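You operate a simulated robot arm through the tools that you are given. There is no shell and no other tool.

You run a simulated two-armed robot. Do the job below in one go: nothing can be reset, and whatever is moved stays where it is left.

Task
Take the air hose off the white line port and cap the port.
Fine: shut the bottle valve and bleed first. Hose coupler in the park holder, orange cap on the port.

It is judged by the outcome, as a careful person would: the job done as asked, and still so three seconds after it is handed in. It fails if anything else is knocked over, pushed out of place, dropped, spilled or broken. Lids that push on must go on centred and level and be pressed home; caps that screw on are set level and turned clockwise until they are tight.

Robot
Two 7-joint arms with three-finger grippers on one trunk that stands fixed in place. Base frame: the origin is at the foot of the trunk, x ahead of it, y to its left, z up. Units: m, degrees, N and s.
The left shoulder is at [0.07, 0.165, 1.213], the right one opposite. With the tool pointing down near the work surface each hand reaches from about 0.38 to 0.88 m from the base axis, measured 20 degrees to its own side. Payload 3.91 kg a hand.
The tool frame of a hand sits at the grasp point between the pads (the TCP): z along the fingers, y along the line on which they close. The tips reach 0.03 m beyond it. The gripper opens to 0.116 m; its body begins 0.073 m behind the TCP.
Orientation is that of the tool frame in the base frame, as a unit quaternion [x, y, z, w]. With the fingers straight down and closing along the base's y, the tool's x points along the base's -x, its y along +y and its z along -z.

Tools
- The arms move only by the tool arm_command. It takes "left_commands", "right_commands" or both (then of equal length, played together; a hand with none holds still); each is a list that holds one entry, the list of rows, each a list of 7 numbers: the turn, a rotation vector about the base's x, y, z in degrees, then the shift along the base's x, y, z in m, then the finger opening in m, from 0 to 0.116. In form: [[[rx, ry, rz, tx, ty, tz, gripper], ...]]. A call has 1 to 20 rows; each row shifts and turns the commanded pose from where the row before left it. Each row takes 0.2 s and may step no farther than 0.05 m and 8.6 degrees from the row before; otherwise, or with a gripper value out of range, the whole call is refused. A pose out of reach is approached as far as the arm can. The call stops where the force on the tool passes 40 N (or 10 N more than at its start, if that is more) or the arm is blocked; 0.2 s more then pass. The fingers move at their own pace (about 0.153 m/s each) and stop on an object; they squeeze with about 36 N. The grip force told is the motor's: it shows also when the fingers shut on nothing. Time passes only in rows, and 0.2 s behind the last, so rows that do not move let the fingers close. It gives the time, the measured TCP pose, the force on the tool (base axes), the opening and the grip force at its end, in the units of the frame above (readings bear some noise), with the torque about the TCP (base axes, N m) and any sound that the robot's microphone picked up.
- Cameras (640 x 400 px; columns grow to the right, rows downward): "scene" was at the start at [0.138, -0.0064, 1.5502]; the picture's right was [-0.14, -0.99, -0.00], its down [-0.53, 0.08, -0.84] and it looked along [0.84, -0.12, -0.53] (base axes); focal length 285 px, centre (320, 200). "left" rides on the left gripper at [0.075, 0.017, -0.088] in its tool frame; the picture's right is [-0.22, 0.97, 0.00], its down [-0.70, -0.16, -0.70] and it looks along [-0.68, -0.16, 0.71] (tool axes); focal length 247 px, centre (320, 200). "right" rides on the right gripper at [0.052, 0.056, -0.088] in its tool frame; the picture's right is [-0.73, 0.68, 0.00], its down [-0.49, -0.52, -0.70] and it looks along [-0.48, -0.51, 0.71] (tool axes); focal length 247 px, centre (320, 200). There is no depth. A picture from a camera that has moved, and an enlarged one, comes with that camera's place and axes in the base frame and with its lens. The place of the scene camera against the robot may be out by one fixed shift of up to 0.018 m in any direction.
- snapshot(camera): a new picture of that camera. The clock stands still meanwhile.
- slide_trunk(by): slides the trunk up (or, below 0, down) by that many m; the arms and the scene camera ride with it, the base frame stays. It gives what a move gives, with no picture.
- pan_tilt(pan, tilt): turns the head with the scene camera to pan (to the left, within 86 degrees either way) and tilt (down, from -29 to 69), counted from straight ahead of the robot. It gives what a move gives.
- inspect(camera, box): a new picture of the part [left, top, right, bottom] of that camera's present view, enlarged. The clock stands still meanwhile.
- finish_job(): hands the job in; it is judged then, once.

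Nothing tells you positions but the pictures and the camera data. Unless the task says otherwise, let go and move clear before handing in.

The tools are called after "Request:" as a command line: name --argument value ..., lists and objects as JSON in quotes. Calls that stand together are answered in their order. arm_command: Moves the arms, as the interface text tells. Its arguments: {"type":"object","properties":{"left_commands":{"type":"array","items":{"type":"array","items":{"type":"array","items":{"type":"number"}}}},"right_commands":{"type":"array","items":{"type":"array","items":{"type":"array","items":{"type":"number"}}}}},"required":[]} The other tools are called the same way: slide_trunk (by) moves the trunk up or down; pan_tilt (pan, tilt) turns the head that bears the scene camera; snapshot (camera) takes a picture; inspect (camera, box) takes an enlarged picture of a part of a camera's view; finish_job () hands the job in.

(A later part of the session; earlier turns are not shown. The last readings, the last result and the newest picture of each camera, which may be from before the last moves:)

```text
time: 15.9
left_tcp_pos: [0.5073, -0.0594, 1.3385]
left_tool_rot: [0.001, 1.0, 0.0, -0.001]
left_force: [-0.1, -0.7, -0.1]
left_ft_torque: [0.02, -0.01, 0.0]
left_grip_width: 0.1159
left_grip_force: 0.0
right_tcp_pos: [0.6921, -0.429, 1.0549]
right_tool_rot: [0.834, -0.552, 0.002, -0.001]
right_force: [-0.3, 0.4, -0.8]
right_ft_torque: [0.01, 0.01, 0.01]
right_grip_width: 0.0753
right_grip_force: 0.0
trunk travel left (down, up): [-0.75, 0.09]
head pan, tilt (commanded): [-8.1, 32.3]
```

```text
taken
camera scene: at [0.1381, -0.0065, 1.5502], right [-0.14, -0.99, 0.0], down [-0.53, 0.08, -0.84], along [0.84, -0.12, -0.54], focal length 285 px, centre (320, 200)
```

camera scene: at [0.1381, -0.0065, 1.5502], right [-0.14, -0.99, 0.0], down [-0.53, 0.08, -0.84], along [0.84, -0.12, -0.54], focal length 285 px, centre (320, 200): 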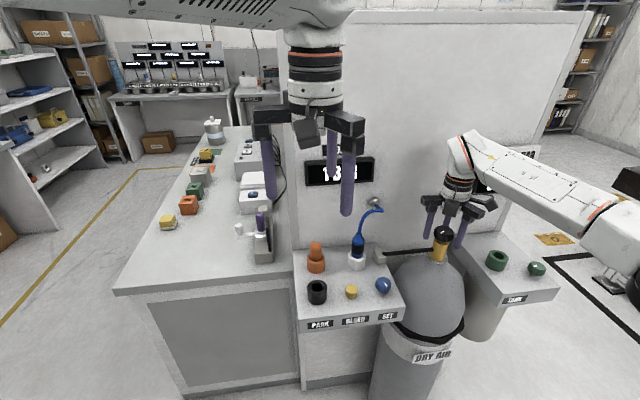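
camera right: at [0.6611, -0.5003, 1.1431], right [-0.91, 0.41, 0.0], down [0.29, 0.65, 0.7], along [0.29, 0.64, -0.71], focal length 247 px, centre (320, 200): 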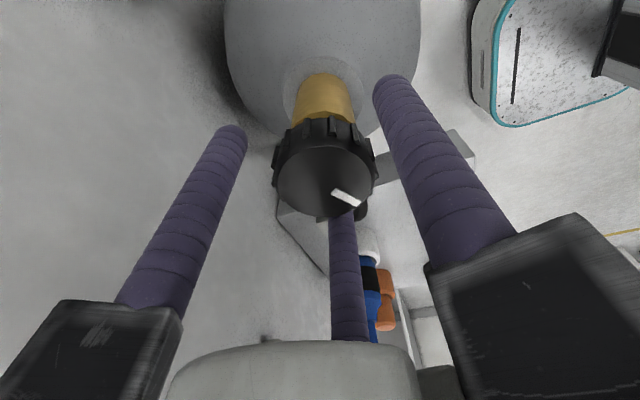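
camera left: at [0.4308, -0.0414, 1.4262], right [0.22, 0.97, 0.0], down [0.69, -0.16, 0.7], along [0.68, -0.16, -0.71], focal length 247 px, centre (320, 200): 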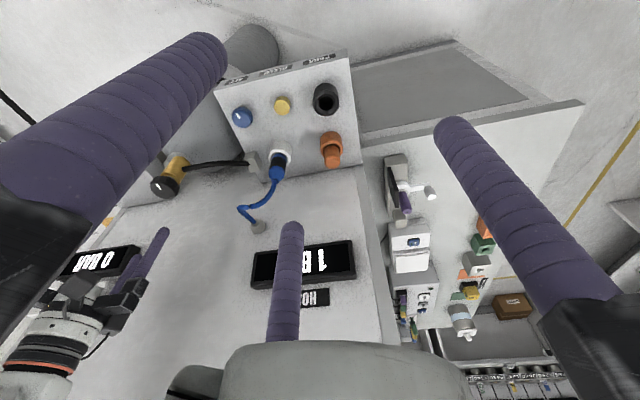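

Yaw is now +113° with the knob still centred. I regrip and turn clockwise in a long slow stroke.

Request:
arm_command --right_commands '[[[0, 0, 0, -0.001, 0.0003, 0, 0.06], [0, 0, 0, 0, 0, 0, 0.03], [0, 0, 0, 0, 0, 0, 0.03], [0, 0, 0, 0, 0, 0, 0.03]]]'

Request:
arm_command --right_commands '[[[0, 0, -3, 0, 0, 0, 0.03], [0, 0, -4, 0, 0, 0, 0.03], [0, 0, -4, 0, 0, 0, 0.03], [0, 0, -5, 0, 0, 0, 0.03], [0, 0, -5, 0, 0, 0, 0.03], [0, 0, -5, 0, 0, 0, 0.03], [0, 0, -5, 0, 0, 0, 0.03], [0, 0, -5, 0, 0, 0, 0.03], [0, 0, -5, 0, 0, 0, 0.03], [0, 0, -5, 0, 0, 0, 0.03]]]'

Request:
snapshot --camera "right"

```text
time: 16.9
left_tcp_pos: [0.5072, -0.0604, 1.3388]
left_tool_rot: [0.001, 1.0, 0.001, 0.0]
left_force: [-0.1, 0.3, 0.7]
left_ft_torque: [0.0, 0.03, 0.0]
left_grip_width: 0.1158
left_grip_force: 0.0
right_tcp_pos: [0.6898, -0.43, 1.0544]
right_tool_rot: [0.833, -0.553, 0.001, 0.0]
right_force: [-2.3, -2.4, -0.4]
right_ft_torque: [-0.28, 0.21, -0.01]
right_grip_width: 0.0473
right_grip_force: 44.7
trunk travel left (down, up): [-0.75, 0.09]
head pan, tilt (commanded): [-8.1, 32.3]
```

```text
time: 19.1
left_tcp_pos: [0.5068, -0.0602, 1.3379]
left_tool_rot: [0.001, 1.0, 0.001, 0.0]
left_force: [-0.2, 0.4, 0.6]
left_ft_torque: [0.0, -0.01, -0.02]
left_grip_width: 0.116
left_grip_force: 0.1
right_tcp_pos: [0.6893, -0.4302, 1.0565]
right_tool_rot: [-0.551, 0.834, -0.001, 0.0]
right_force: [-12.6, -0.6, -11.0]
right_ft_torque: [-0.08, 0.17, 1.16]
right_grip_width: 0.0472
right_grip_force: 45.0
trunk travel left (down, up): [-0.75, 0.09]
head pan, tilt (commanded): [-8.1, 32.3]
```

```text
taken
camera right: at [0.6179, -0.456, 1.1439], right [-0.34, 0.94, 0.0], down [0.67, 0.24, 0.7], along [0.66, 0.24, -0.71], focal length 247 px, centre (320, 200)
```

right: 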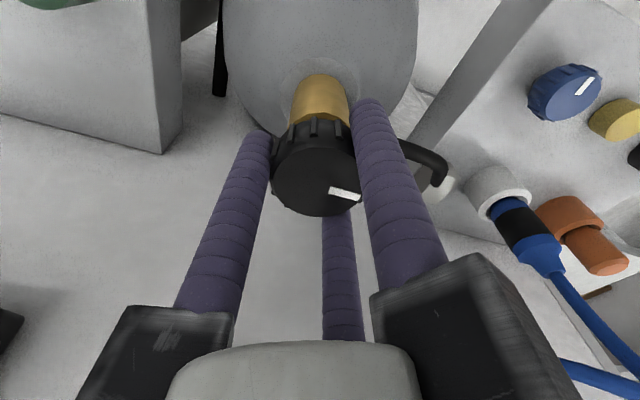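

The torque has risen to 1.16 N m, which suggests the valve has reached its stop after about 100°. I nudge slightly further to confirm the mark no longer moves.

Request:
arm_command --right_commands '[[[0, 0, -4, 0, 0, 0, 0.03], [0, 0, -4, 0, 0, 0, 0.03], [0, 0, 0, 0, 0, 0, 0.03]]]'

Request:
snapshot --camera "right"

Request:
inspect --camera "scene" --box '[420, 215, 468, 245]'

```text
time: 19.9
left_tcp_pos: [0.5052, -0.0598, 1.338]
left_tool_rot: [0.001, 1.0, 0.0, 0.0]
left_force: [0.6, 0.6, -0.6]
left_ft_torque: [0.03, -0.02, 0.02]
left_grip_width: 0.116
left_grip_force: 0.1
right_tcp_pos: [0.6884, -0.4297, 1.056]
right_tool_rot: [-0.492, 0.871, 0.0, 0.0]
right_force: [-10.3, -3.5, -3.3]
right_ft_torque: [0.3, 0.22, 0.98]
right_grip_width: 0.0472
right_grip_force: 44.1
trunk travel left (down, up): [-0.75, 0.09]
head pan, tilt (commanded): [-8.1, 32.3]
```

```text
taken
camera right: at [0.6152, -0.446, 1.1446], right [-0.2, 0.98, 0.0], down [0.7, 0.15, 0.7], along [0.69, 0.14, -0.71], focal length 247 px, centre (320, 200)
```

right: 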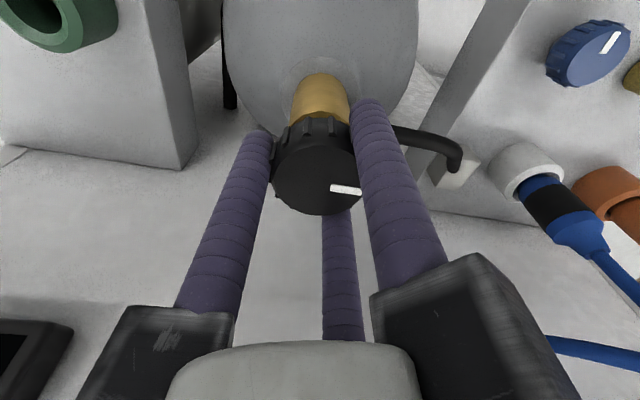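

```text
13.33 times, centred on (444, 230) of scene
camera zoom: at [0.1364, -0.0075, 1.5504], right [-0.14, -0.99, 0.0], down [-0.53, 0.08, -0.85], along [0.84, -0.12, -0.53], focal length 3797 px, centre (-1333, -200)
```

zoom: 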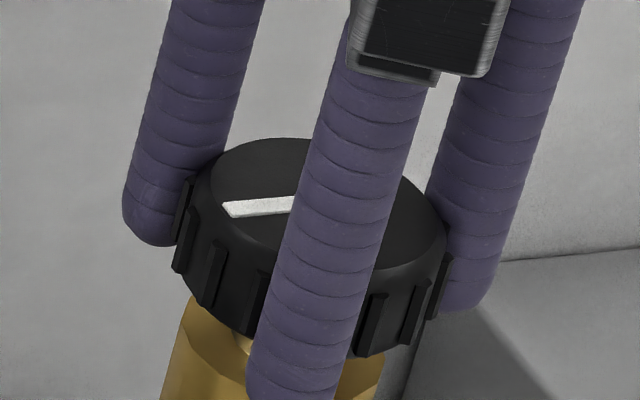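

The mark now stays while the fingers slip, so the valve is shut against its stop. I release the torque, open and lift the right hand clear.

Request:
arm_command --right_commands '[[[0, 0, 3, 0, 0, 0, 0.03], [0, 0, 0, 0, 0, 0, 0.08], [0, 0, 0, 0, 0, 0, 0.08], [0, 0, 0, 0, 0, 0.03, 0.08], [0, 0, 0, 0, 0, 0.04, 0.08], [0, 0, 0, 0, 0, 0.05, 0.08], [0, 0, 0, 0, 0, 0.03, 0.08], [0, 0, 0, 0, 0, 0, 0.08]]]'

Request:
inspect --camera "scene" --box '[380, 180, 508, 260]'

Request:
snapshot --camera "scene"

```text
time: 21.7
left_tcp_pos: [0.5085, -0.0595, 1.3372]
left_tool_rot: [0.001, 1.0, 0.002, 0.0]
left_force: [-0.3, -0.5, -0.4]
left_ft_torque: [0.01, 0.05, -0.01]
left_grip_width: 0.1159
left_grip_force: 0.0
right_tcp_pos: [0.693, -0.4295, 1.2041]
right_tool_rot: [-0.514, 0.858, -0.001, -0.001]
right_force: [0.4, 0.7, 0.1]
right_ft_torque: [0.03, 0.02, 0.0]
right_grip_width: 0.08
right_grip_force: 0.1
trunk travel left (down, up): [-0.75, 0.09]
head pan, tilt (commanded): [-8.1, 32.3]
```

```text
5.00 times, centred on (444, 220) of scene
camera zoom: at [0.1382, -0.0071, 1.5502], right [-0.14, -0.99, 0.0], down [-0.53, 0.08, -0.84], along [0.84, -0.12, -0.54], focal length 1424 px, centre (-300, 100)
```

zoom: 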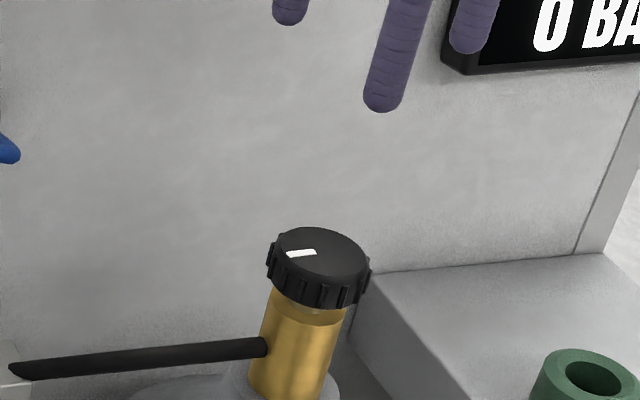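

```text
taken
camera scene: at [0.1382, -0.0071, 1.5502], right [-0.14, -0.99, 0.0], down [-0.53, 0.08, -0.84], along [0.84, -0.12, -0.54], focal length 285 px, centre (320, 200)
```

scene: 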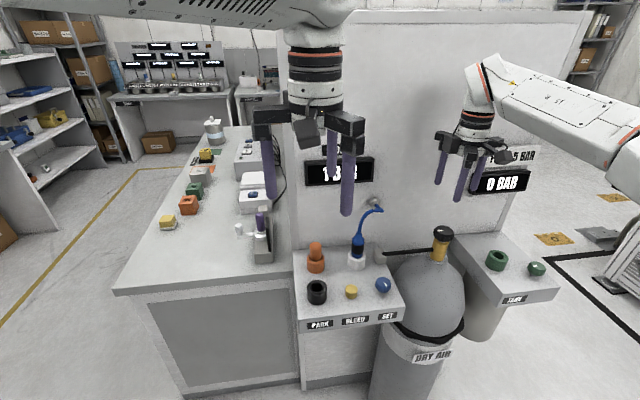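

The valve mark now points left and the valve is shut; the hose gauge still shows pressure until bled. I move the left hand back out of the way and bring the right hand, fingers closed, above the yellow bleed button.

Request:
arm_command --left_commands '[[[0, 0, 0, 0, 0.045, 0, 0.116], [0, 0, 0, 0, 0.045, 0, 0.116], [0, 0, 0, 0, 0.045, 0, 0.116], [0, 0, 0, 0, 0.045, 0, 0.116], [0, 0, 0, 0, 0, 0, 0.116], [0, 0, 0, 0, 0, 0, 0.116], [0, 0, 0, 0, 0, 0, 0.116], [0, 0, 0, 0, 0, 0, 0.116], [0, 0, 0, 0, 0, 0, 0.116], [0, 0, 0, 0, 0, 0, 0.116], [0, 0, 0, 0, 0, 0, 0.116], [0, 0, 0, 0, 0, 0, 0.116], [0, 0, 0, 0, 0, 0, 0.116]]]' --right_commands '[[[0, 0, -7.7, 0, 0, 0, 0.08], [0, 0, -7.7, -0.006, 0.024, 0, 0.08], [0, 0, -7.7, -0.006, 0.024, 0, 0.08], [0, 0, -7.7, -0.006, 0.024, 0, 0.05], [0, 0, -7.7, -0.006, 0.024, 0, 0.02], [0, 0, -7.7, -0.006, 0.024, 0, 0.0], [0, 0, -7.7, -0.006, 0.024, 0, 0.0], [0, 0, -7.7, -0.006, 0.024, 0, 0.0], [0, 0, -7.7, -0.006, 0.024, 0, 0.0], [0, 0, -7.7, -0.006, 0.024, 0, 0.0], [0, 0, -7.7, -0.006, 0.025, 0, 0.0], [0, 0, -7.7, -0.008, 0.0255, 0, 0.0], [0, 0, 0, 0, 0, 0, 0.0]]]'

Request:
snapshot --camera "scene"

Request:
snapshot --camera "right"

```text
time: 24.5
left_tcp_pos: [0.5069, 0.1194, 1.3378]
left_tool_rot: [0.0, 1.0, 0.0, 0.0]
left_force: [-0.4, 0.0, 0.4]
left_ft_torque: [0.05, -0.02, 0.01]
left_grip_width: 0.116
left_grip_force: 0.0
right_tcp_pos: [0.7046, -0.2075, 1.2172]
right_tool_rot: [0.261, 0.965, 0.0, -0.002]
right_force: [-0.6, 0.4, 0.3]
right_ft_torque: [-0.01, -0.03, 0.03]
right_grip_width: 0.0092
right_grip_force: 35.6
right hand out of reach, approached as far as the arm can: row 11, 12
trunk travel left (down, up): [-0.75, 0.09]
head pan, tilt (commanded): [-8.1, 32.3]
```

```text
taken
camera scene: at [0.1367, -0.0065, 1.5504], right [-0.14, -0.99, 0.0], down [-0.53, 0.08, -0.85], along [0.84, -0.12, -0.53], focal length 285 px, centre (320, 200)
```

scene: 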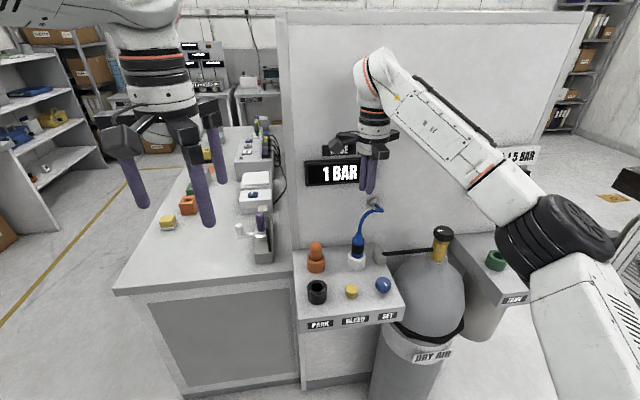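

```text
taken
camera right: at [0.6879, -0.1327, 1.3064], right [0.98, 0.22, 0.0], down [0.16, -0.7, 0.7], along [0.15, -0.68, -0.72], focal length 247 px, centre (320, 200)
```

right: 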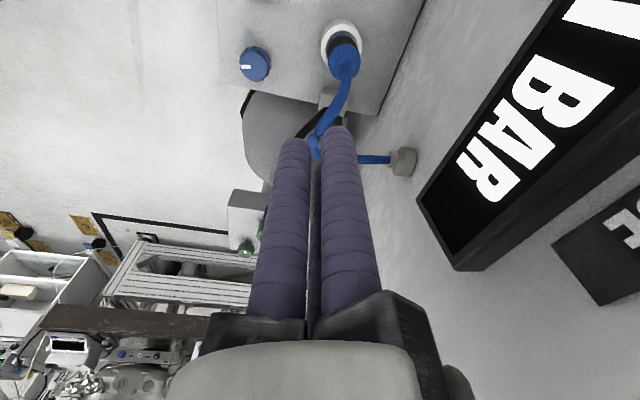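

The right wrist hit a joint limit at this yaw and stopped short over the port. I rotate back counter-clockwise so the pose is reachable, staying high.

Request:
arm_command --right_commands '[[[0, 0, 4, 0, 0, 0, 0.0], [0, 0, 4, 0, 0, 0, 0.0], [0, 0, 4, 0, 0, 0, 0.0]]]'

```text
time: 25.3
left_tcp_pos: [0.5075, 0.1185, 1.3373]
left_tool_rot: [0.001, 1.0, 0.0, 0.0]
left_force: [0.1, -0.2, 0.6]
left_ft_torque: [-0.01, -0.02, -0.01]
left_grip_width: 0.1161
left_grip_force: 0.1
right_tcp_pos: [0.7052, -0.2053, 1.2177]
right_tool_rot: [0.16, 0.987, -0.001, 0.0]
right_force: [0.5, -0.5, -0.8]
right_ft_torque: [-0.02, 0.01, 0.01]
right_grip_width: 0.0093
right_grip_force: 36.1
trunk travel left (down, up): [-0.75, 0.09]
head pan, tilt (commanded): [-8.1, 32.3]
```

Request:
arm_command --right_commands '[[[0, 0, 8, 0, 0, 0, 0.0], [0, 0, 8, 0, 0, 0, 0.0], [0, 0, 8, 0, 0, 0, 0.0], [0, 0, 8, -0.01, 0.005, 0, 0.0], [0, 0, 8, -0.01, 0.005, 0, 0.0], [0, 0, 8, -0.01, 0.005, 0, 0.0], [0, 0, 8, -0.01, 0.005, 0, 0.0], [0, 0, 8, -0.01, 0.005, 0, 0.0], [0, 0, 8, -0.01, 0.005, 0, 0.0], [0, 0, 8, -0.01, 0.005, 0, 0.0], [0, 0, 8, -0.01, 0.005, 0, 0.0], [0, 0, 8, -0.002, 0.0025, 0, 0.0], [0, 0, 8, 0, 0, 0, 0.0], [0, 0, 4, 0, 0, 0, 0.0], [0, 0, 0, 0, 0, 0, 0.0]]]'

Request:
snapshot --camera "right"

Request:
snapshot --camera "scene"

```text
time: 28.5
left_tcp_pos: [0.5082, 0.1187, 1.3377]
left_tool_rot: [0.0, 1.0, 0.0, 0.0]
left_force: [-0.2, 0.7, 0.1]
left_ft_torque: [-0.01, -0.01, 0.0]
left_grip_width: 0.116
left_grip_force: 0.1
right_tcp_pos: [0.6226, -0.1624, 1.2177]
right_tool_rot: [-0.704, 0.71, 0.0, 0.0]
right_force: [0.3, 0.3, 0.4]
right_ft_torque: [0.0, -0.02, 0.0]
right_grip_width: 0.0091
right_grip_force: 35.9
trunk travel left (down, up): [-0.75, 0.09]
head pan, tilt (commanded): [-8.1, 32.3]
```

```text
taken
camera right: at [0.5673, -0.2141, 1.306], right [-0.68, 0.74, 0.0], down [0.53, 0.48, 0.7], along [0.52, 0.47, -0.71], focal length 247 px, centre (320, 200)
```

right: 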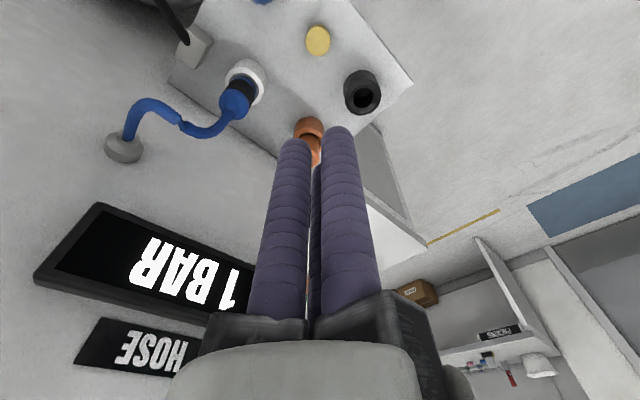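

```text
taken
camera scene: at [0.1381, -0.0063, 1.5502], right [-0.14, -0.99, 0.0], down [-0.53, 0.07, -0.84], along [0.84, -0.12, -0.54], focal length 285 px, centre (320, 200)
```

scene: 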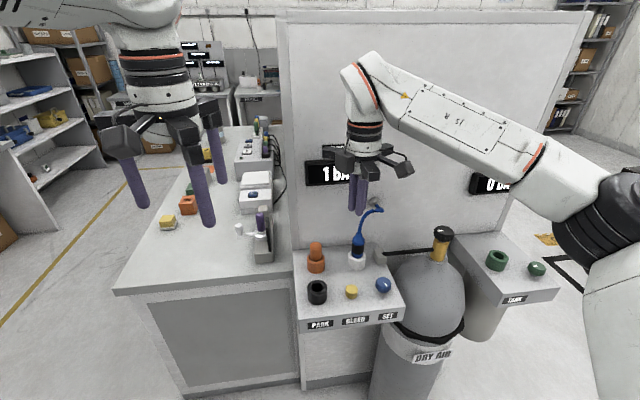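

The hand is over the bleed button at yaw 90°. I zoom in to check alignment and refine the positions of all shelf items.

Request:
inspect --camera "right" --box '[290, 20, 386, 80]'

Request:
inspect --camera "right" --box '[200, 50, 296, 110]'

Request:
inspect --camera "right" --box '[290, 60, 386, 120]'

Request:
inspect --camera "right" --box '[100, 80, 260, 180]'

```text
6.67 times, centred on (338, 50) of right
camera zoom: at [0.5673, -0.2141, 1.306], right [-0.68, 0.74, 0.0], down [0.53, 0.48, 0.7], along [0.52, 0.47, -0.71], focal length 1646 px, centre (200, 1200)
```

zoom: 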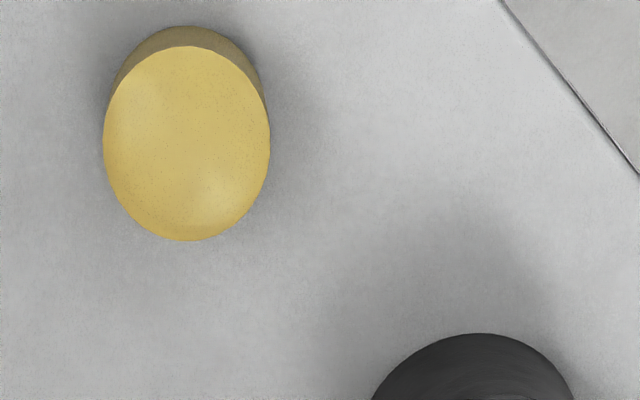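

```text
6.67 times, centred on (248, 80) of right
camera zoom: at [0.5673, -0.2141, 1.306], right [-0.68, 0.74, 0.0], down [0.53, 0.48, 0.7], along [0.52, 0.47, -0.71], focal length 1646 px, centre (800, 1000)
```

zoom: 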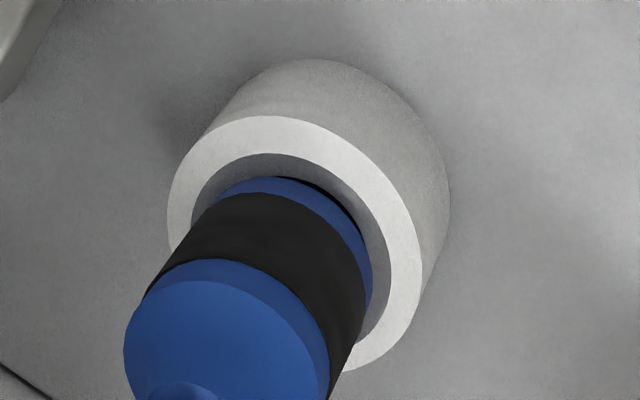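

```text
6.67 times, centred on (338, 90) of right
camera zoom: at [0.5673, -0.2141, 1.306], right [-0.68, 0.74, 0.0], down [0.53, 0.48, 0.7], along [0.52, 0.47, -0.71], focal length 1646 px, centre (200, 933)
```

zoom: 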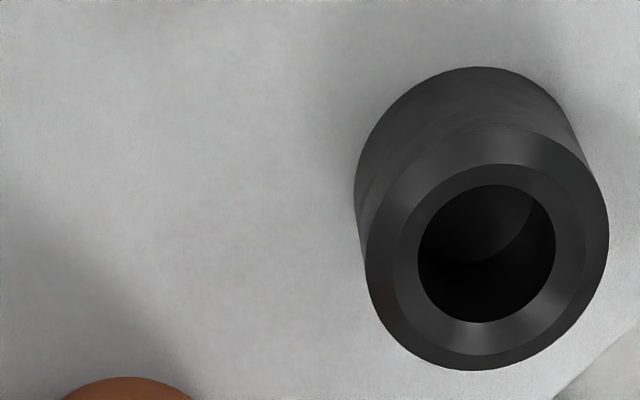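

```text
4.00 times, centred on (180, 130) of right
camera zoom: at [0.5673, -0.2141, 1.306], right [-0.68, 0.74, 0.0], down [0.53, 0.48, 0.7], along [0.52, 0.47, -0.71], focal length 988 px, centre (880, 480)
```

zoom: 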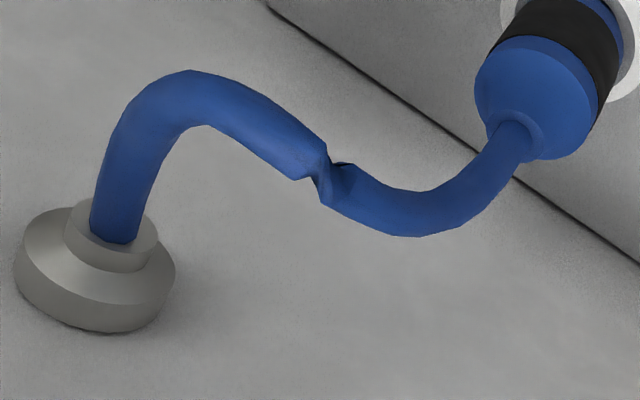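

Bleed button centre is about (0.6235, -0.164, 0.94), right under the hand. I descend to just above it and check.

Request:
arm_command --right_commands '[[[0, 0, 0, 0.001, -0.0015, -0.04, 0.0], [0, 0, 0, 0, 0, -0.04, 0.0], [0, 0, 0, 0, 0, -0.04, 0.0], [0, 0, 0, 0, 0, -0.04, 0.0], [0, 0, 0, 0, 0, -0.04, 0.0], [0, 0, 0, 0, 0, -0.03, 0.0], [0, 0, 0, 0, 0, 0, 0.0]]]'

Request:
snapshot --camera "right"

Request:
inspect --camera "scene" --box '[270, 140, 430, 340]'

```text
time: 30.1
left_tcp_pos: [0.5073, 0.1198, 1.3378]
left_tool_rot: [0.001, 1.0, 0.0, 0.0]
left_force: [-0.1, 0.2, 0.2]
left_ft_torque: [0.01, -0.01, 0.02]
left_grip_width: 0.1159
left_grip_force: 0.0
right_tcp_pos: [0.6236, -0.1645, 0.9856]
right_tool_rot: [-0.704, 0.71, 0.0, 0.0]
right_force: [0.8, -0.7, -0.1]
right_ft_torque: [-0.01, 0.01, -0.02]
right_grip_width: 0.0096
right_grip_force: 35.9
trunk travel left (down, up): [-0.75, 0.09]
head pan, tilt (commanded): [-8.1, 32.3]
```

```text
taken
camera right: at [0.5672, -0.2162, 1.0753], right [-0.68, 0.74, 0.0], down [0.53, 0.48, 0.7], along [0.52, 0.47, -0.71], focal length 247 px, centre (320, 200)
```

right: 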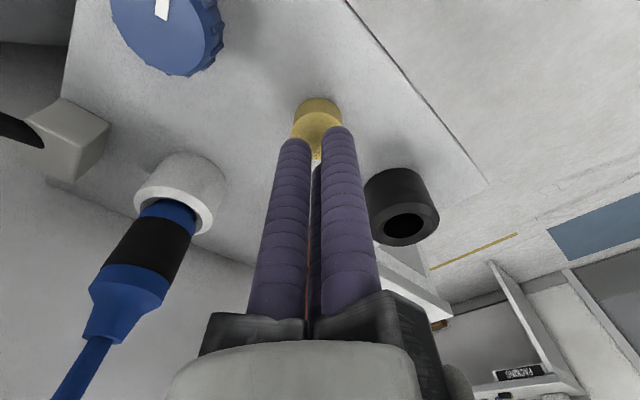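

```text
2.00 times, centred on (350, 240) of scene
camera zoom: at [0.1379, -0.0062, 1.5503], right [-0.14, -0.99, 0.0], down [-0.53, 0.07, -0.84], along [0.84, -0.12, -0.53], focal length 570 px, centre (260, 120)
```

zoom: 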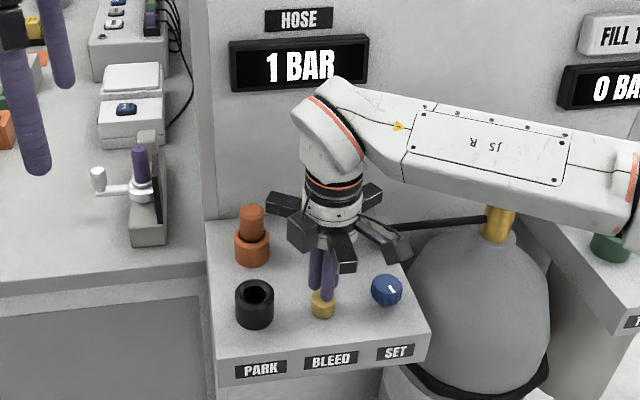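

The forearm passes close above the bottle valve in this view. Before going lower I check the clearance from the left camera.

Request:
snapshot --camera "left"

Request:
snapshot --camera "scene"

```text
taken
camera left: at [0.4323, 0.1379, 1.4252], right [0.23, 0.97, 0.0], down [0.7, -0.16, 0.7], along [0.68, -0.16, -0.71], focal length 247 px, centre (320, 200)
```

left: 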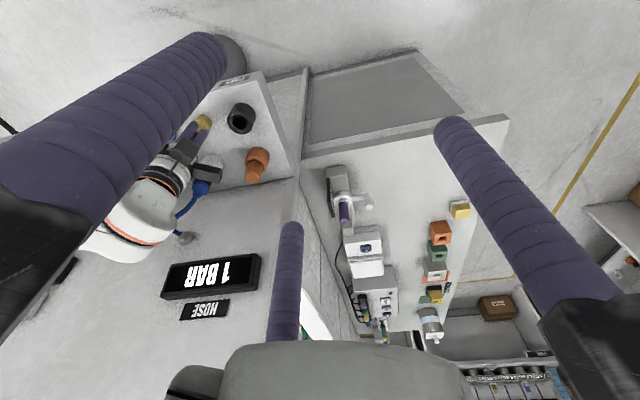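

```text
taken
camera scene: at [0.1379, -0.0062, 1.5503], right [-0.14, -0.99, 0.0], down [-0.53, 0.07, -0.84], along [0.84, -0.12, -0.53], focal length 285 px, centre (320, 200)
```

scene: 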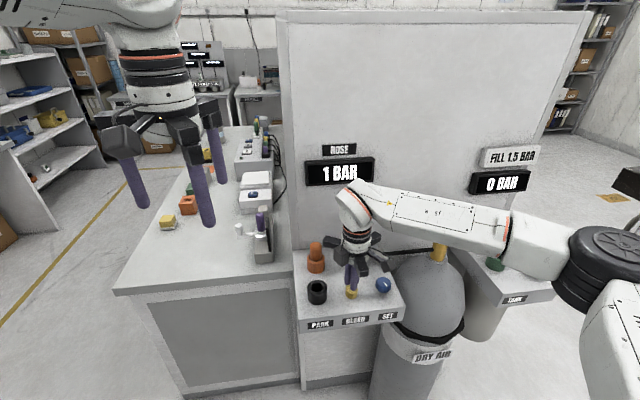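

The forearm is well in front of and above the valve, so it is clear. I press the button slowly.

Request:
arm_command --right_commands '[[[0, 0, 0, 0, 0, -0.004, 0.0], [0, 0, 0, 0, 0, -0.004, 0.0], [0, 0, 0, 0, 0, -0.003, 0.0], [0, 0, 0, 0, 0, -0.003, 0.0]]]'

Request:
inspect --camera "scene" --box '[270, 140, 430, 340]'

```text
time: 31.1
left_tcp_pos: [0.508, 0.1201, 1.3372]
left_tool_rot: [0.0, 1.0, 0.001, 0.0]
left_force: [0.0, 0.2, -0.7]
left_ft_torque: [0.02, 0.03, 0.04]
left_grip_width: 0.1158
left_grip_force: 0.1
right_tcp_pos: [0.6243, -0.163, 0.9745]
right_tool_rot: [-0.705, 0.709, -0.001, -0.001]
right_force: [-0.2, 1.0, -0.3]
right_ft_torque: [-0.03, 0.01, 0.01]
right_grip_width: 0.009
right_grip_force: 36.0
trunk travel left (down, up): [-0.75, 0.09]
head pan, tilt (commanded): [-8.1, 32.3]
```

```text
2.00 times, centred on (350, 240) of scene
camera zoom: at [0.1382, -0.0062, 1.5502], right [-0.14, -0.99, 0.0], down [-0.53, 0.07, -0.84], along [0.84, -0.12, -0.54], focal length 570 px, centre (260, 120)
```

zoom: 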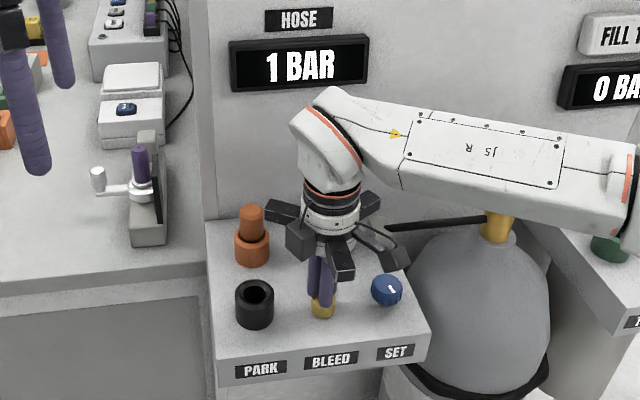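

Request:
arm_command --right_commands '[[[0, 0, 0, 0, 0, -0.002, 0.0], [0, 0, 0, 0, 0, -0.002, 0.0], [0, 0, 0, 0, 0, -0.002, 0.0], [0, 0, 0, 0, 0, 0, 0.0]]]'

Request:
inspect --camera "right" --box '[270, 80, 370, 180]'

Request:
inspect --camera "scene" --box '[300, 130, 396, 190]'

```text
time: 32.1
left_tcp_pos: [0.5076, 0.1198, 1.338]
left_tool_rot: [0.0, 1.0, 0.0, 0.001]
left_force: [0.2, 0.3, -0.8]
left_ft_torque: [0.02, 0.0, 0.02]
left_grip_width: 0.1159
left_grip_force: 0.1
right_tcp_pos: [0.6248, -0.1627, 0.9672]
right_tool_rot: [-0.704, 0.71, 0.0, -0.001]
right_force: [0.7, 0.3, 1.4]
right_ft_torque: [0.02, -0.03, -0.04]
right_grip_width: 0.0089
right_grip_force: 36.2
trunk travel left (down, up): [-0.75, 0.09]
head pan, tilt (commanded): [-8.1, 32.3]
heard: click
```

```text
4.00 times, centred on (320, 130) of right
camera zoom: at [0.5689, -0.2145, 1.056], right [-0.68, 0.74, 0.0], down [0.53, 0.48, 0.7], along [0.52, 0.47, -0.71], focal length 988 px, centre (320, 480)
```

zoom: 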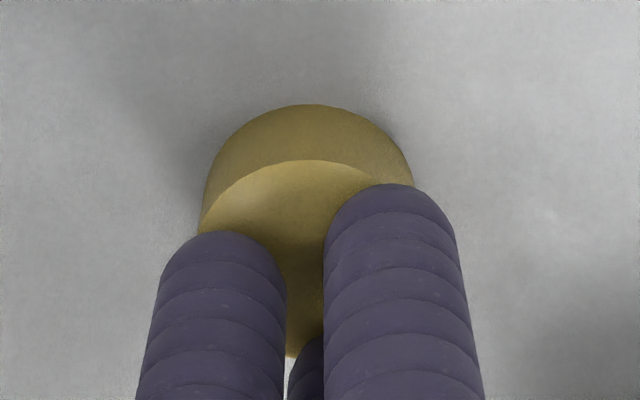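

```text
6.67 times, centred on (348, 160) of scene
camera zoom: at [0.1378, -0.0061, 1.5503], right [-0.14, -0.99, 0.0], down [-0.53, 0.07, -0.84], along [0.84, -0.12, -0.53], focal length 1898 px, centre (133, 467)
```

zoom: 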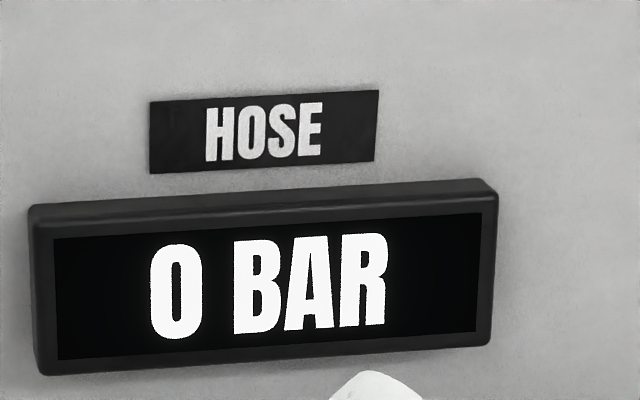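

A click, and the hose gauge dropped to 0 BAR. I lift off the button and check the gauge stays at 0.

Request:
arm_command --right_commands '[[[0, 0, 0, 0, 0, 0.01, 0.0], [0, 0, 0, 0, 0, 0.04, 0.0], [0, 0, 0, 0, 0, 0.045, 0.0], [0, 0, 0, 0, 0, 0.045, 0.0], [0, 0, 0, 0, 0, 0.045, 0.0], [0, 0, 0, 0, 0, 0.045, 0.0], [0, 0, 0, 0, 0, 0.02, 0.0], [0, 0, 0, 0, 0, 0, 0.0], [0, 0, 0, 0, 0, 0, 0.0], [0, 0, 0, 0, 0, 0, 0.0]]]'

Request:
inspect --camera "scene" --box '[270, 140, 430, 340]'

Request:
snapshot --camera "right"

```text
time: 34.3
left_tcp_pos: [0.5073, 0.1194, 1.3385]
left_tool_rot: [0.001, 1.0, 0.0, 0.0]
left_force: [-0.7, 0.1, 0.1]
left_ft_torque: [0.02, 0.0, -0.03]
left_grip_width: 0.116
left_grip_force: 0.1
right_tcp_pos: [0.6233, -0.1649, 1.2151]
right_tool_rot: [-0.704, 0.71, 0.0, -0.001]
right_force: [0.4, 0.5, -0.3]
right_ft_torque: [-0.01, 0.02, -0.01]
right_grip_width: 0.0094
right_grip_force: 35.5
trunk travel left (down, up): [-0.75, 0.09]
head pan, tilt (commanded): [-8.1, 32.3]
```

```text
2.00 times, centred on (350, 240) of scene
camera zoom: at [0.138, -0.0063, 1.5502], right [-0.14, -0.99, 0.0], down [-0.53, 0.07, -0.84], along [0.84, -0.12, -0.54], focal length 570 px, centre (260, 120)
```

zoom: 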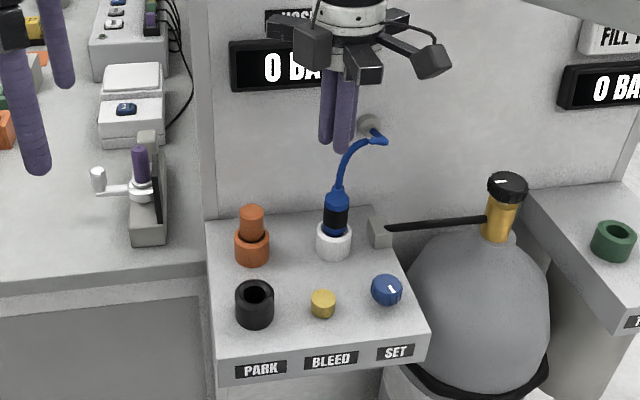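

```text
taken
camera right: at [0.5665, -0.2163, 1.3038], right [-0.68, 0.74, 0.0], down [0.53, 0.48, 0.7], along [0.52, 0.47, -0.71], focal length 247 px, centre (320, 200)
```

right: 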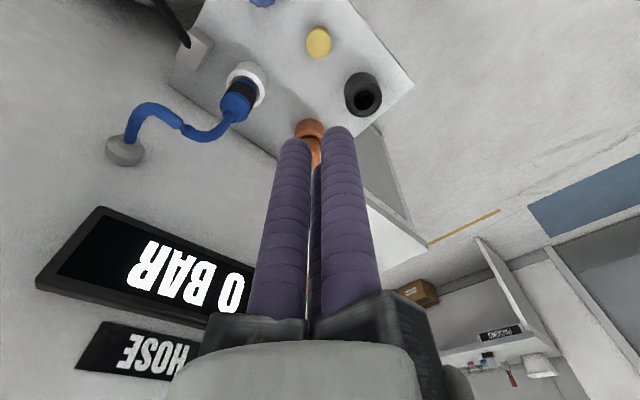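

The gauge holds at 0 BAR, so the valve is sealed. The hose leaves the coupler towards the right and the wall, so I'll take the coupler with the left hand from above, and park the right hand to the right as a viewing camera.

Request:
arm_command --right_commands '[[[0, 0, 0, -0.015, -0.045, 0, 0.03], [0, 0, 0, -0.015, -0.045, 0, 0.06], [0, 0, 0, -0.015, -0.045, -0.01, 0.09], [0, 0, 0, -0.015, -0.045, -0.015, 0.116], [0, 0, 0, -0.01, -0.015, -0.015, 0.116], [0, 0, 0, 0, 0, 0, 0.116]]]'

Request:
arm_command --left_commands '[[[0, 0, -3.4, 0.0245, -0.036, -0.008, 0.1], [0, 0, -3.4, 0.0245, -0.036, -0.008, 0.08], [0, 0, -3.4, 0.0245, -0.036, -0.008, 0.06], [0, 0, -3.4, 0.0245, -0.036, -0.008, 0.06], [0, 0, -3.4, 0.0245, -0.036, -0.008, 0.06], [0, 0, -3.4, 0.0245, -0.036, -0.008, 0.06], [0, 0, -3.4, 0.0245, -0.036, -0.008, 0.06], [0, 0, -3.4, 0.0245, -0.036, -0.008, 0.06], [0, 0, -2.8, 0.0245, -0.035, -0.008, 0.06], [0, 0, 0, 0, 0, 0, 0.06]]]'

Request:
snapshot --camera "right"

Request:
snapshot --camera "left"

Request:
snapshot --camera "scene"

```text
time: 35.7
left_tcp_pos: [0.5086, 0.1211, 1.3369]
left_tool_rot: [0.001, 1.0, -0.001, 0.001]
left_force: [1.1, 0.3, -0.7]
left_ft_torque: [-0.01, -0.03, 0.01]
left_grip_width: 0.1159
left_grip_force: 0.0
right_tcp_pos: [0.5512, -0.3599, 1.173]
right_tool_rot: [-0.705, 0.709, -0.001, -0.001]
right_force: [-0.1, 0.5, 0.1]
right_ft_torque: [0.01, -0.01, -0.01]
right_grip_width: 0.1159
right_grip_force: 0.0
trunk travel left (down, up): [-0.75, 0.09]
head pan, tilt (commanded): [-8.1, 32.3]
```

```text
time: 37.9
left_tcp_pos: [0.6585, -0.1524, 1.2661]
left_tool_rot: [0.242, 0.97, 0.001, 0.001]
left_force: [-0.2, -0.3, -1.3]
left_ft_torque: [0.01, -0.04, -0.02]
left_grip_width: 0.0601
left_grip_force: 0.0
left hand out of reach, approached as far as the arm can: row 7, 8, 9
right_tcp_pos: [0.5493, -0.3604, 1.1741]
right_tool_rot: [-0.704, 0.71, -0.001, 0.0]
right_force: [-0.4, -0.4, -0.7]
right_ft_torque: [0.04, 0.0, 0.01]
right_grip_width: 0.116
right_grip_force: 0.0
trunk travel left (down, up): [-0.75, 0.09]
head pan, tilt (commanded): [-8.1, 32.3]
```

```text
taken
camera right: at [0.493, -0.4122, 1.2625], right [-0.68, 0.74, 0.0], down [0.53, 0.48, 0.7], along [0.52, 0.47, -0.71], focal length 247 px, centre (320, 200)
```

right: 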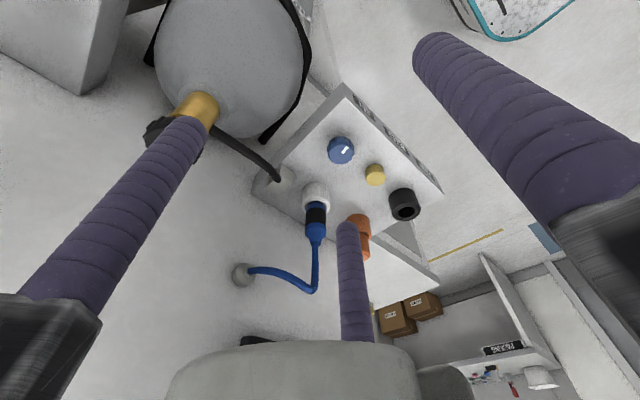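

```text
taken
camera left: at [0.6008, -0.1027, 1.3537], right [0.65, 0.76, 0.0], down [0.54, -0.47, 0.7], along [0.53, -0.46, -0.71], focal length 247 px, centre (320, 200)
```

left: 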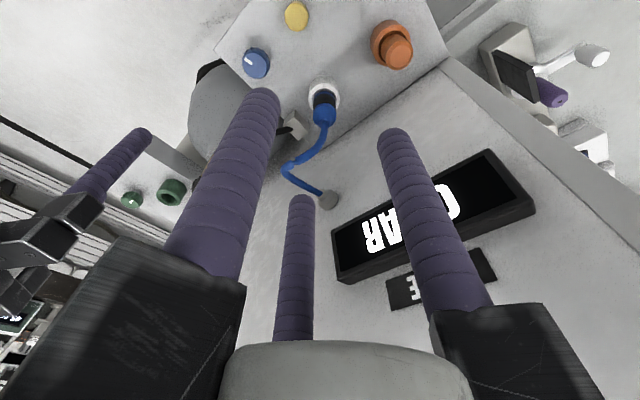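

```text
taken
camera scene: at [0.1366, -0.0066, 1.5504], right [-0.14, -0.99, 0.0], down [-0.53, 0.08, -0.85], along [0.84, -0.12, -0.53], focal length 285 px, centre (320, 200)
```

scene: 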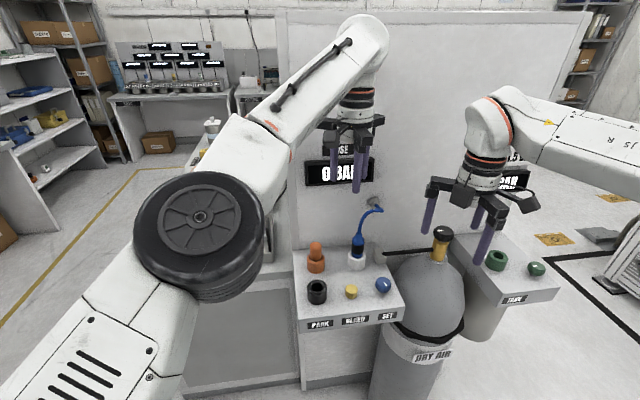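

The left arm cannot reach the port comfortably, so the right hand will do it, with its camera turned away from the hose. I return the left hand to its spot, then bring the right hand above the port with yaw about -20° and a small opening.

Request:
arm_command --left_commands '[[[0, 0, 4, -0.02, 0.036, 0.01, 0.06], [0, 0, 4, -0.02, 0.036, 0.01, 0.06], [0, 0, 4, -0.02, 0.036, 0.01, 0.06], [0, 0, 4, -0.02, 0.036, 0.01, 0.06], [0, 0, 4, -0.02, 0.036, 0.01, 0.06], [0, 0, 4, -0.02, 0.036, 0.01, 0.06], [0, 0, 4, -0.02, 0.036, 0.012, 0.06], [0, 0, 0, -0.01, 0.036, 0, 0.06], [0, 0, 0, 0, 0, 0, 0.06]]]'

Request:
arm_command --right_commands '[[[0, 0, -7.9, 0, 0, 0.02, 0.1], [0, 0, -7.9, 0, 0, 0.026, 0.09], [0, 0, -7.9, 0.012, 0, 0, 0.08], [0, 0, -7.9, 0.015, 0.01, 0, 0.07], [0, 0, -7.9, 0.015, 0.014, 0, 0.06], [0, 0, -7.9, 0.015, 0.014, 0, 0.06], [0, 0, -7.9, 0.015, 0.014, 0, 0.06], [0, 0, -7.9, 0.015, 0.014, 0, 0.06], [0, 0, -7.9, 0.015, 0.014, 0, 0.06], [0, 0, -7.9, 0.015, 0.014, 0, 0.06], [0, 0, -7.9, 0.015, 0.014, 0, 0.06], [0, 0, -7.9, 0.015, 0.014, 0, 0.06], [0, 0, -7.9, 0.015, 0.014, 0, 0.06], [0, 0, -7.3, 0.0155, 0.021, 0, 0.06], [0, 0, 0, 0, 0, 0, 0.06]]]'

Request:
snapshot --camera "right"

Request:
snapshot --camera "scene"

```text
time: 39.9
left_tcp_pos: [0.5126, 0.1371, 1.3398]
left_tool_rot: [0.018, 1.0, 0.002, 0.0]
left_force: [0.0, -1.4, 0.1]
left_ft_torque: [0.01, -0.01, -0.02]
left_grip_width: 0.0599
left_grip_force: 0.1
right_tcp_pos: [0.551, -0.3615, 1.1728]
right_tool_rot: [-0.705, 0.709, 0.0, 0.0]
right_force: [0.1, 0.2, 0.0]
right_ft_torque: [0.05, -0.01, 0.03]
right_grip_width: 0.1162
right_grip_force: 0.2
trunk travel left (down, up): [-0.75, 0.09]
head pan, tilt (commanded): [-8.1, 32.3]
```

```text
time: 43.1
left_tcp_pos: [0.5138, 0.1371, 1.3385]
left_tool_rot: [0.018, 1.0, 0.0, 0.001]
left_force: [-0.3, -0.3, 0.5]
left_ft_torque: [0.01, 0.03, -0.02]
left_grip_width: 0.0599
left_grip_force: 0.1
right_tcp_pos: [0.7342, -0.2039, 1.223]
right_tool_rot: [0.179, 0.984, 0.001, -0.003]
right_force: [-0.6, -0.3, -1.1]
right_ft_torque: [0.03, 0.01, 0.0]
right_grip_width: 0.0599
right_grip_force: 0.0
trunk travel left (down, up): [-0.75, 0.09]
head pan, tilt (commanded): [-8.1, 32.3]
```

```text
taken
camera right: at [0.706, -0.1324, 1.3114], right [0.92, 0.38, 0.0], down [0.27, -0.66, 0.7], along [0.26, -0.65, -0.72], focal length 247 px, centre (320, 200)
```

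right: 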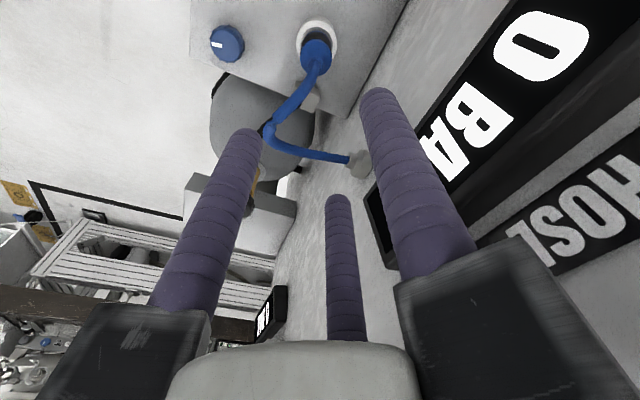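

```text
taken
camera scene: at [0.1379, -0.0077, 1.5502], right [-0.14, -0.99, 0.0], down [-0.53, 0.08, -0.84], along [0.84, -0.12, -0.54], focal length 285 px, centre (320, 200)
```

scene: 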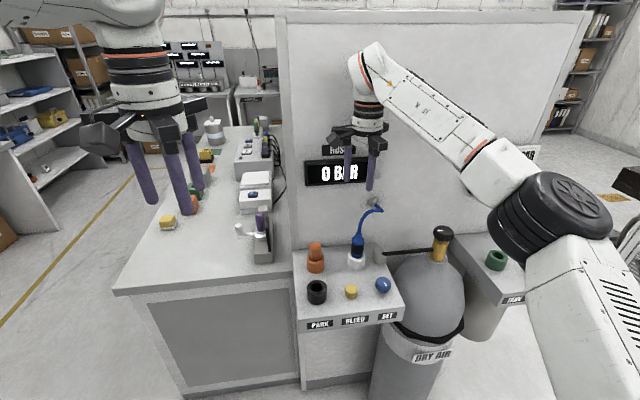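

Request:
arm_command --right_commands '[[[0, 0, 0, 0, 0, 0, 0.06], [0, 0, 0, 0, 0, 0, 0.06]]]'

Request:
inspect --camera "right" --box '[256, 0, 384, 120]'

```text
time: 43.7
left_tcp_pos: [0.5138, 0.1375, 1.3389]
left_tool_rot: [0.018, 1.0, 0.0, 0.0]
left_force: [0.3, -0.3, 0.1]
left_ft_torque: [0.0, 0.01, 0.0]
left_grip_width: 0.06
left_grip_force: 0.0
right_tcp_pos: [0.7348, -0.202, 1.2224]
right_tool_rot: [0.176, 0.984, 0.0, -0.001]
right_force: [-0.1, -0.1, 0.1]
right_ft_torque: [0.0, -0.03, 0.0]
right_grip_width: 0.06
right_grip_force: 0.0
trunk travel left (down, up): [-0.75, 0.09]
head pan, tilt (commanded): [-8.1, 32.3]
```

```text
3.33 times, centred on (320, 60) of right
camera zoom: at [0.7059, -0.1314, 1.3116], right [0.92, 0.38, 0.0], down [0.28, -0.66, 0.7], along [0.27, -0.65, -0.72], focal length 823 px, centre (320, 667)
```

zoom: 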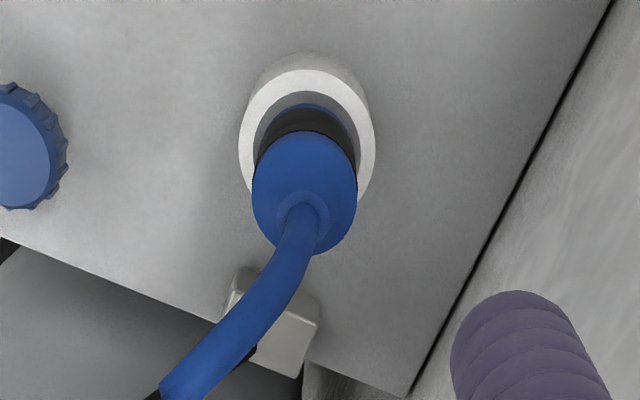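

The coupler axis reads as about (0.7305, -0.202). I correct the hand position and lower partway, watching the hose.

Request:
arm_command --right_commands '[[[0, 0, 0, -0.004, 0, -0.02, 0.06], [0, 0, 0, 0, 0, -0.03, 0.06], [0, 0, 0, 0, 0, -0.03, 0.06], [0, 0, 0, 0, 0, -0.03, 0.06], [0, 0, 0, 0, 0, 0, 0.06]]]'

Request:
snapshot --camera "right"

Request:
inspect --camera "scene" --box '[310, 160, 438, 280]'

```text
time: 44.9
left_tcp_pos: [0.5138, 0.1405, 1.3381]
left_tool_rot: [0.019, 1.0, 0.0, 0.0]
left_force: [0.1, -0.6, 1.0]
left_ft_torque: [-0.01, -0.01, 0.0]
left_grip_width: 0.0599
left_grip_force: 0.1
right_tcp_pos: [0.7298, -0.2018, 1.1121]
right_tool_rot: [0.178, 0.984, -0.001, 0.0]
right_force: [0.7, 0.5, 0.4]
right_ft_torque: [-0.02, -0.02, 0.03]
right_grip_width: 0.06
right_grip_force: 0.1
trunk travel left (down, up): [-0.75, 0.09]
head pan, tilt (commanded): [-8.1, 32.3]
```

```text
taken
camera right: at [0.7007, -0.1303, 1.2012], right [0.92, 0.38, 0.0], down [0.27, -0.66, 0.7], along [0.27, -0.65, -0.71], focal length 247 px, centre (320, 200)
```

right: 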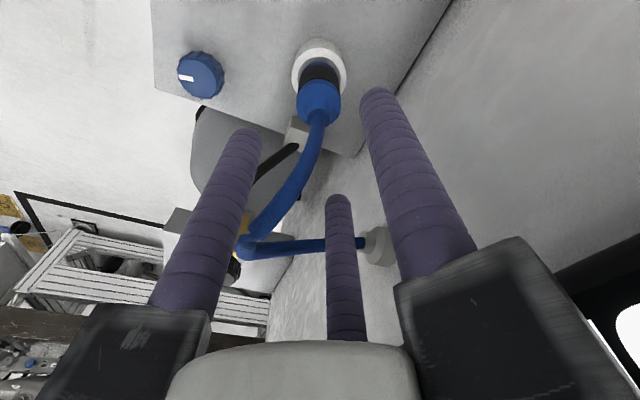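

```text
3.33 times, centred on (374, 220) of scene
camera zoom: at [0.1376, -0.0061, 1.5503], right [-0.14, -0.99, 0.0], down [-0.53, 0.07, -0.84], along [0.84, -0.12, -0.53], focal length 949 px, centre (140, 133)
```

zoom: 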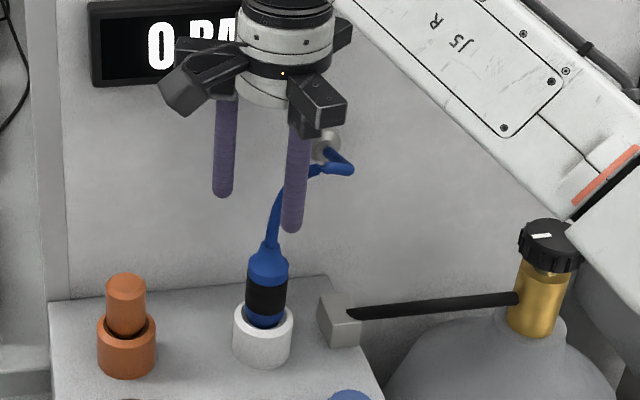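

The hose passes freely between two fingers. I lower further in small steps.

Request:
arm_command --right_commands '[[[0, 0, 0, 0, 0, -0.02, 0.06], [0, 0, 0, 0, 0, -0.02, 0.06], [0, 0, 0, 0, 0, -0.02, 0.06], [0, 0, 0, 0, 0, 0, 0.06]]]'

Request:
snapshot --camera "right"

Request:
inspect --camera "scene" --box '[310, 180, 438, 280]'

Request:
inspect --camera "left" --box '[100, 60, 300, 220]'

```text
time: 45.9
left_tcp_pos: [0.5143, 0.1389, 1.339]
left_tool_rot: [0.018, 1.0, 0.0, 0.0]
left_force: [-0.7, -0.3, 0.2]
left_ft_torque: [-0.03, 0.01, 0.01]
left_grip_width: 0.06
left_grip_force: 0.1
right_tcp_pos: [0.7292, -0.2041, 1.0514]
right_tool_rot: [0.177, 0.984, -0.001, -0.001]
right_force: [1.3, -1.0, -0.6]
right_ft_torque: [0.01, 0.0, 0.0]
right_grip_width: 0.06
right_grip_force: 0.0
trunk travel left (down, up): [-0.75, 0.09]
head pan, tilt (commanded): [-8.1, 32.3]
```

```text
taken
camera right: at [0.7008, -0.1328, 1.1406], right [0.92, 0.38, 0.0], down [0.27, -0.66, 0.7], along [0.27, -0.65, -0.71], focal length 247 px, centre (320, 200)
```

right: 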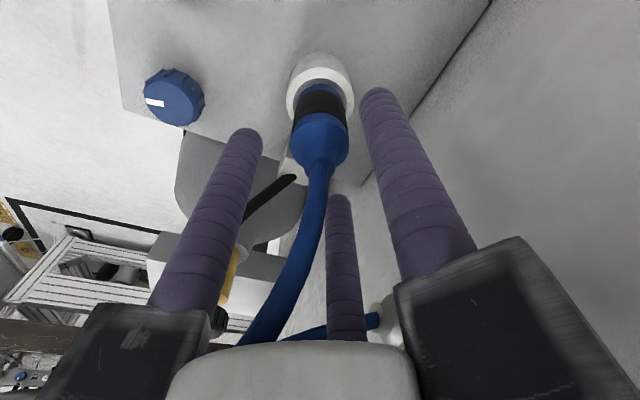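

```text
4.00 times, centred on (374, 230) of scene
camera zoom: at [0.138, -0.0063, 1.5502], right [-0.14, -0.99, 0.0], down [-0.53, 0.07, -0.84], along [0.84, -0.12, -0.53], focal length 1139 px, centre (104, 80)
```

zoom: 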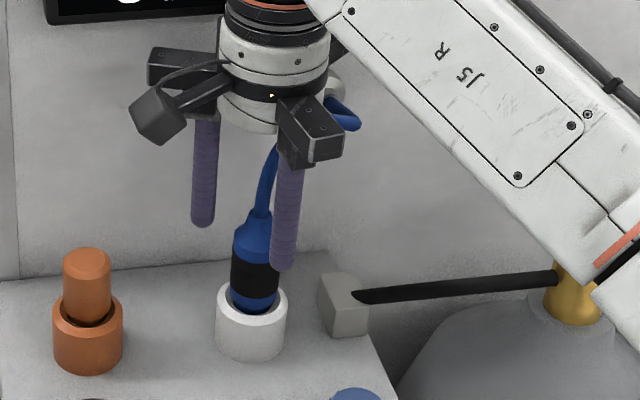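

```text
2.50 times, centred on (200, 140) of left
camera zoom: at [0.439, 0.1589, 1.4265], right [0.26, 0.97, 0.0], down [0.69, -0.19, 0.7], along [0.68, -0.18, -0.71], focal length 617 px, centre (620, 350)
```

zoom: 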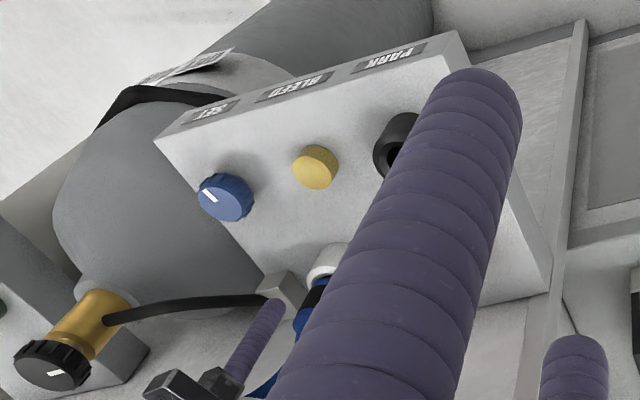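

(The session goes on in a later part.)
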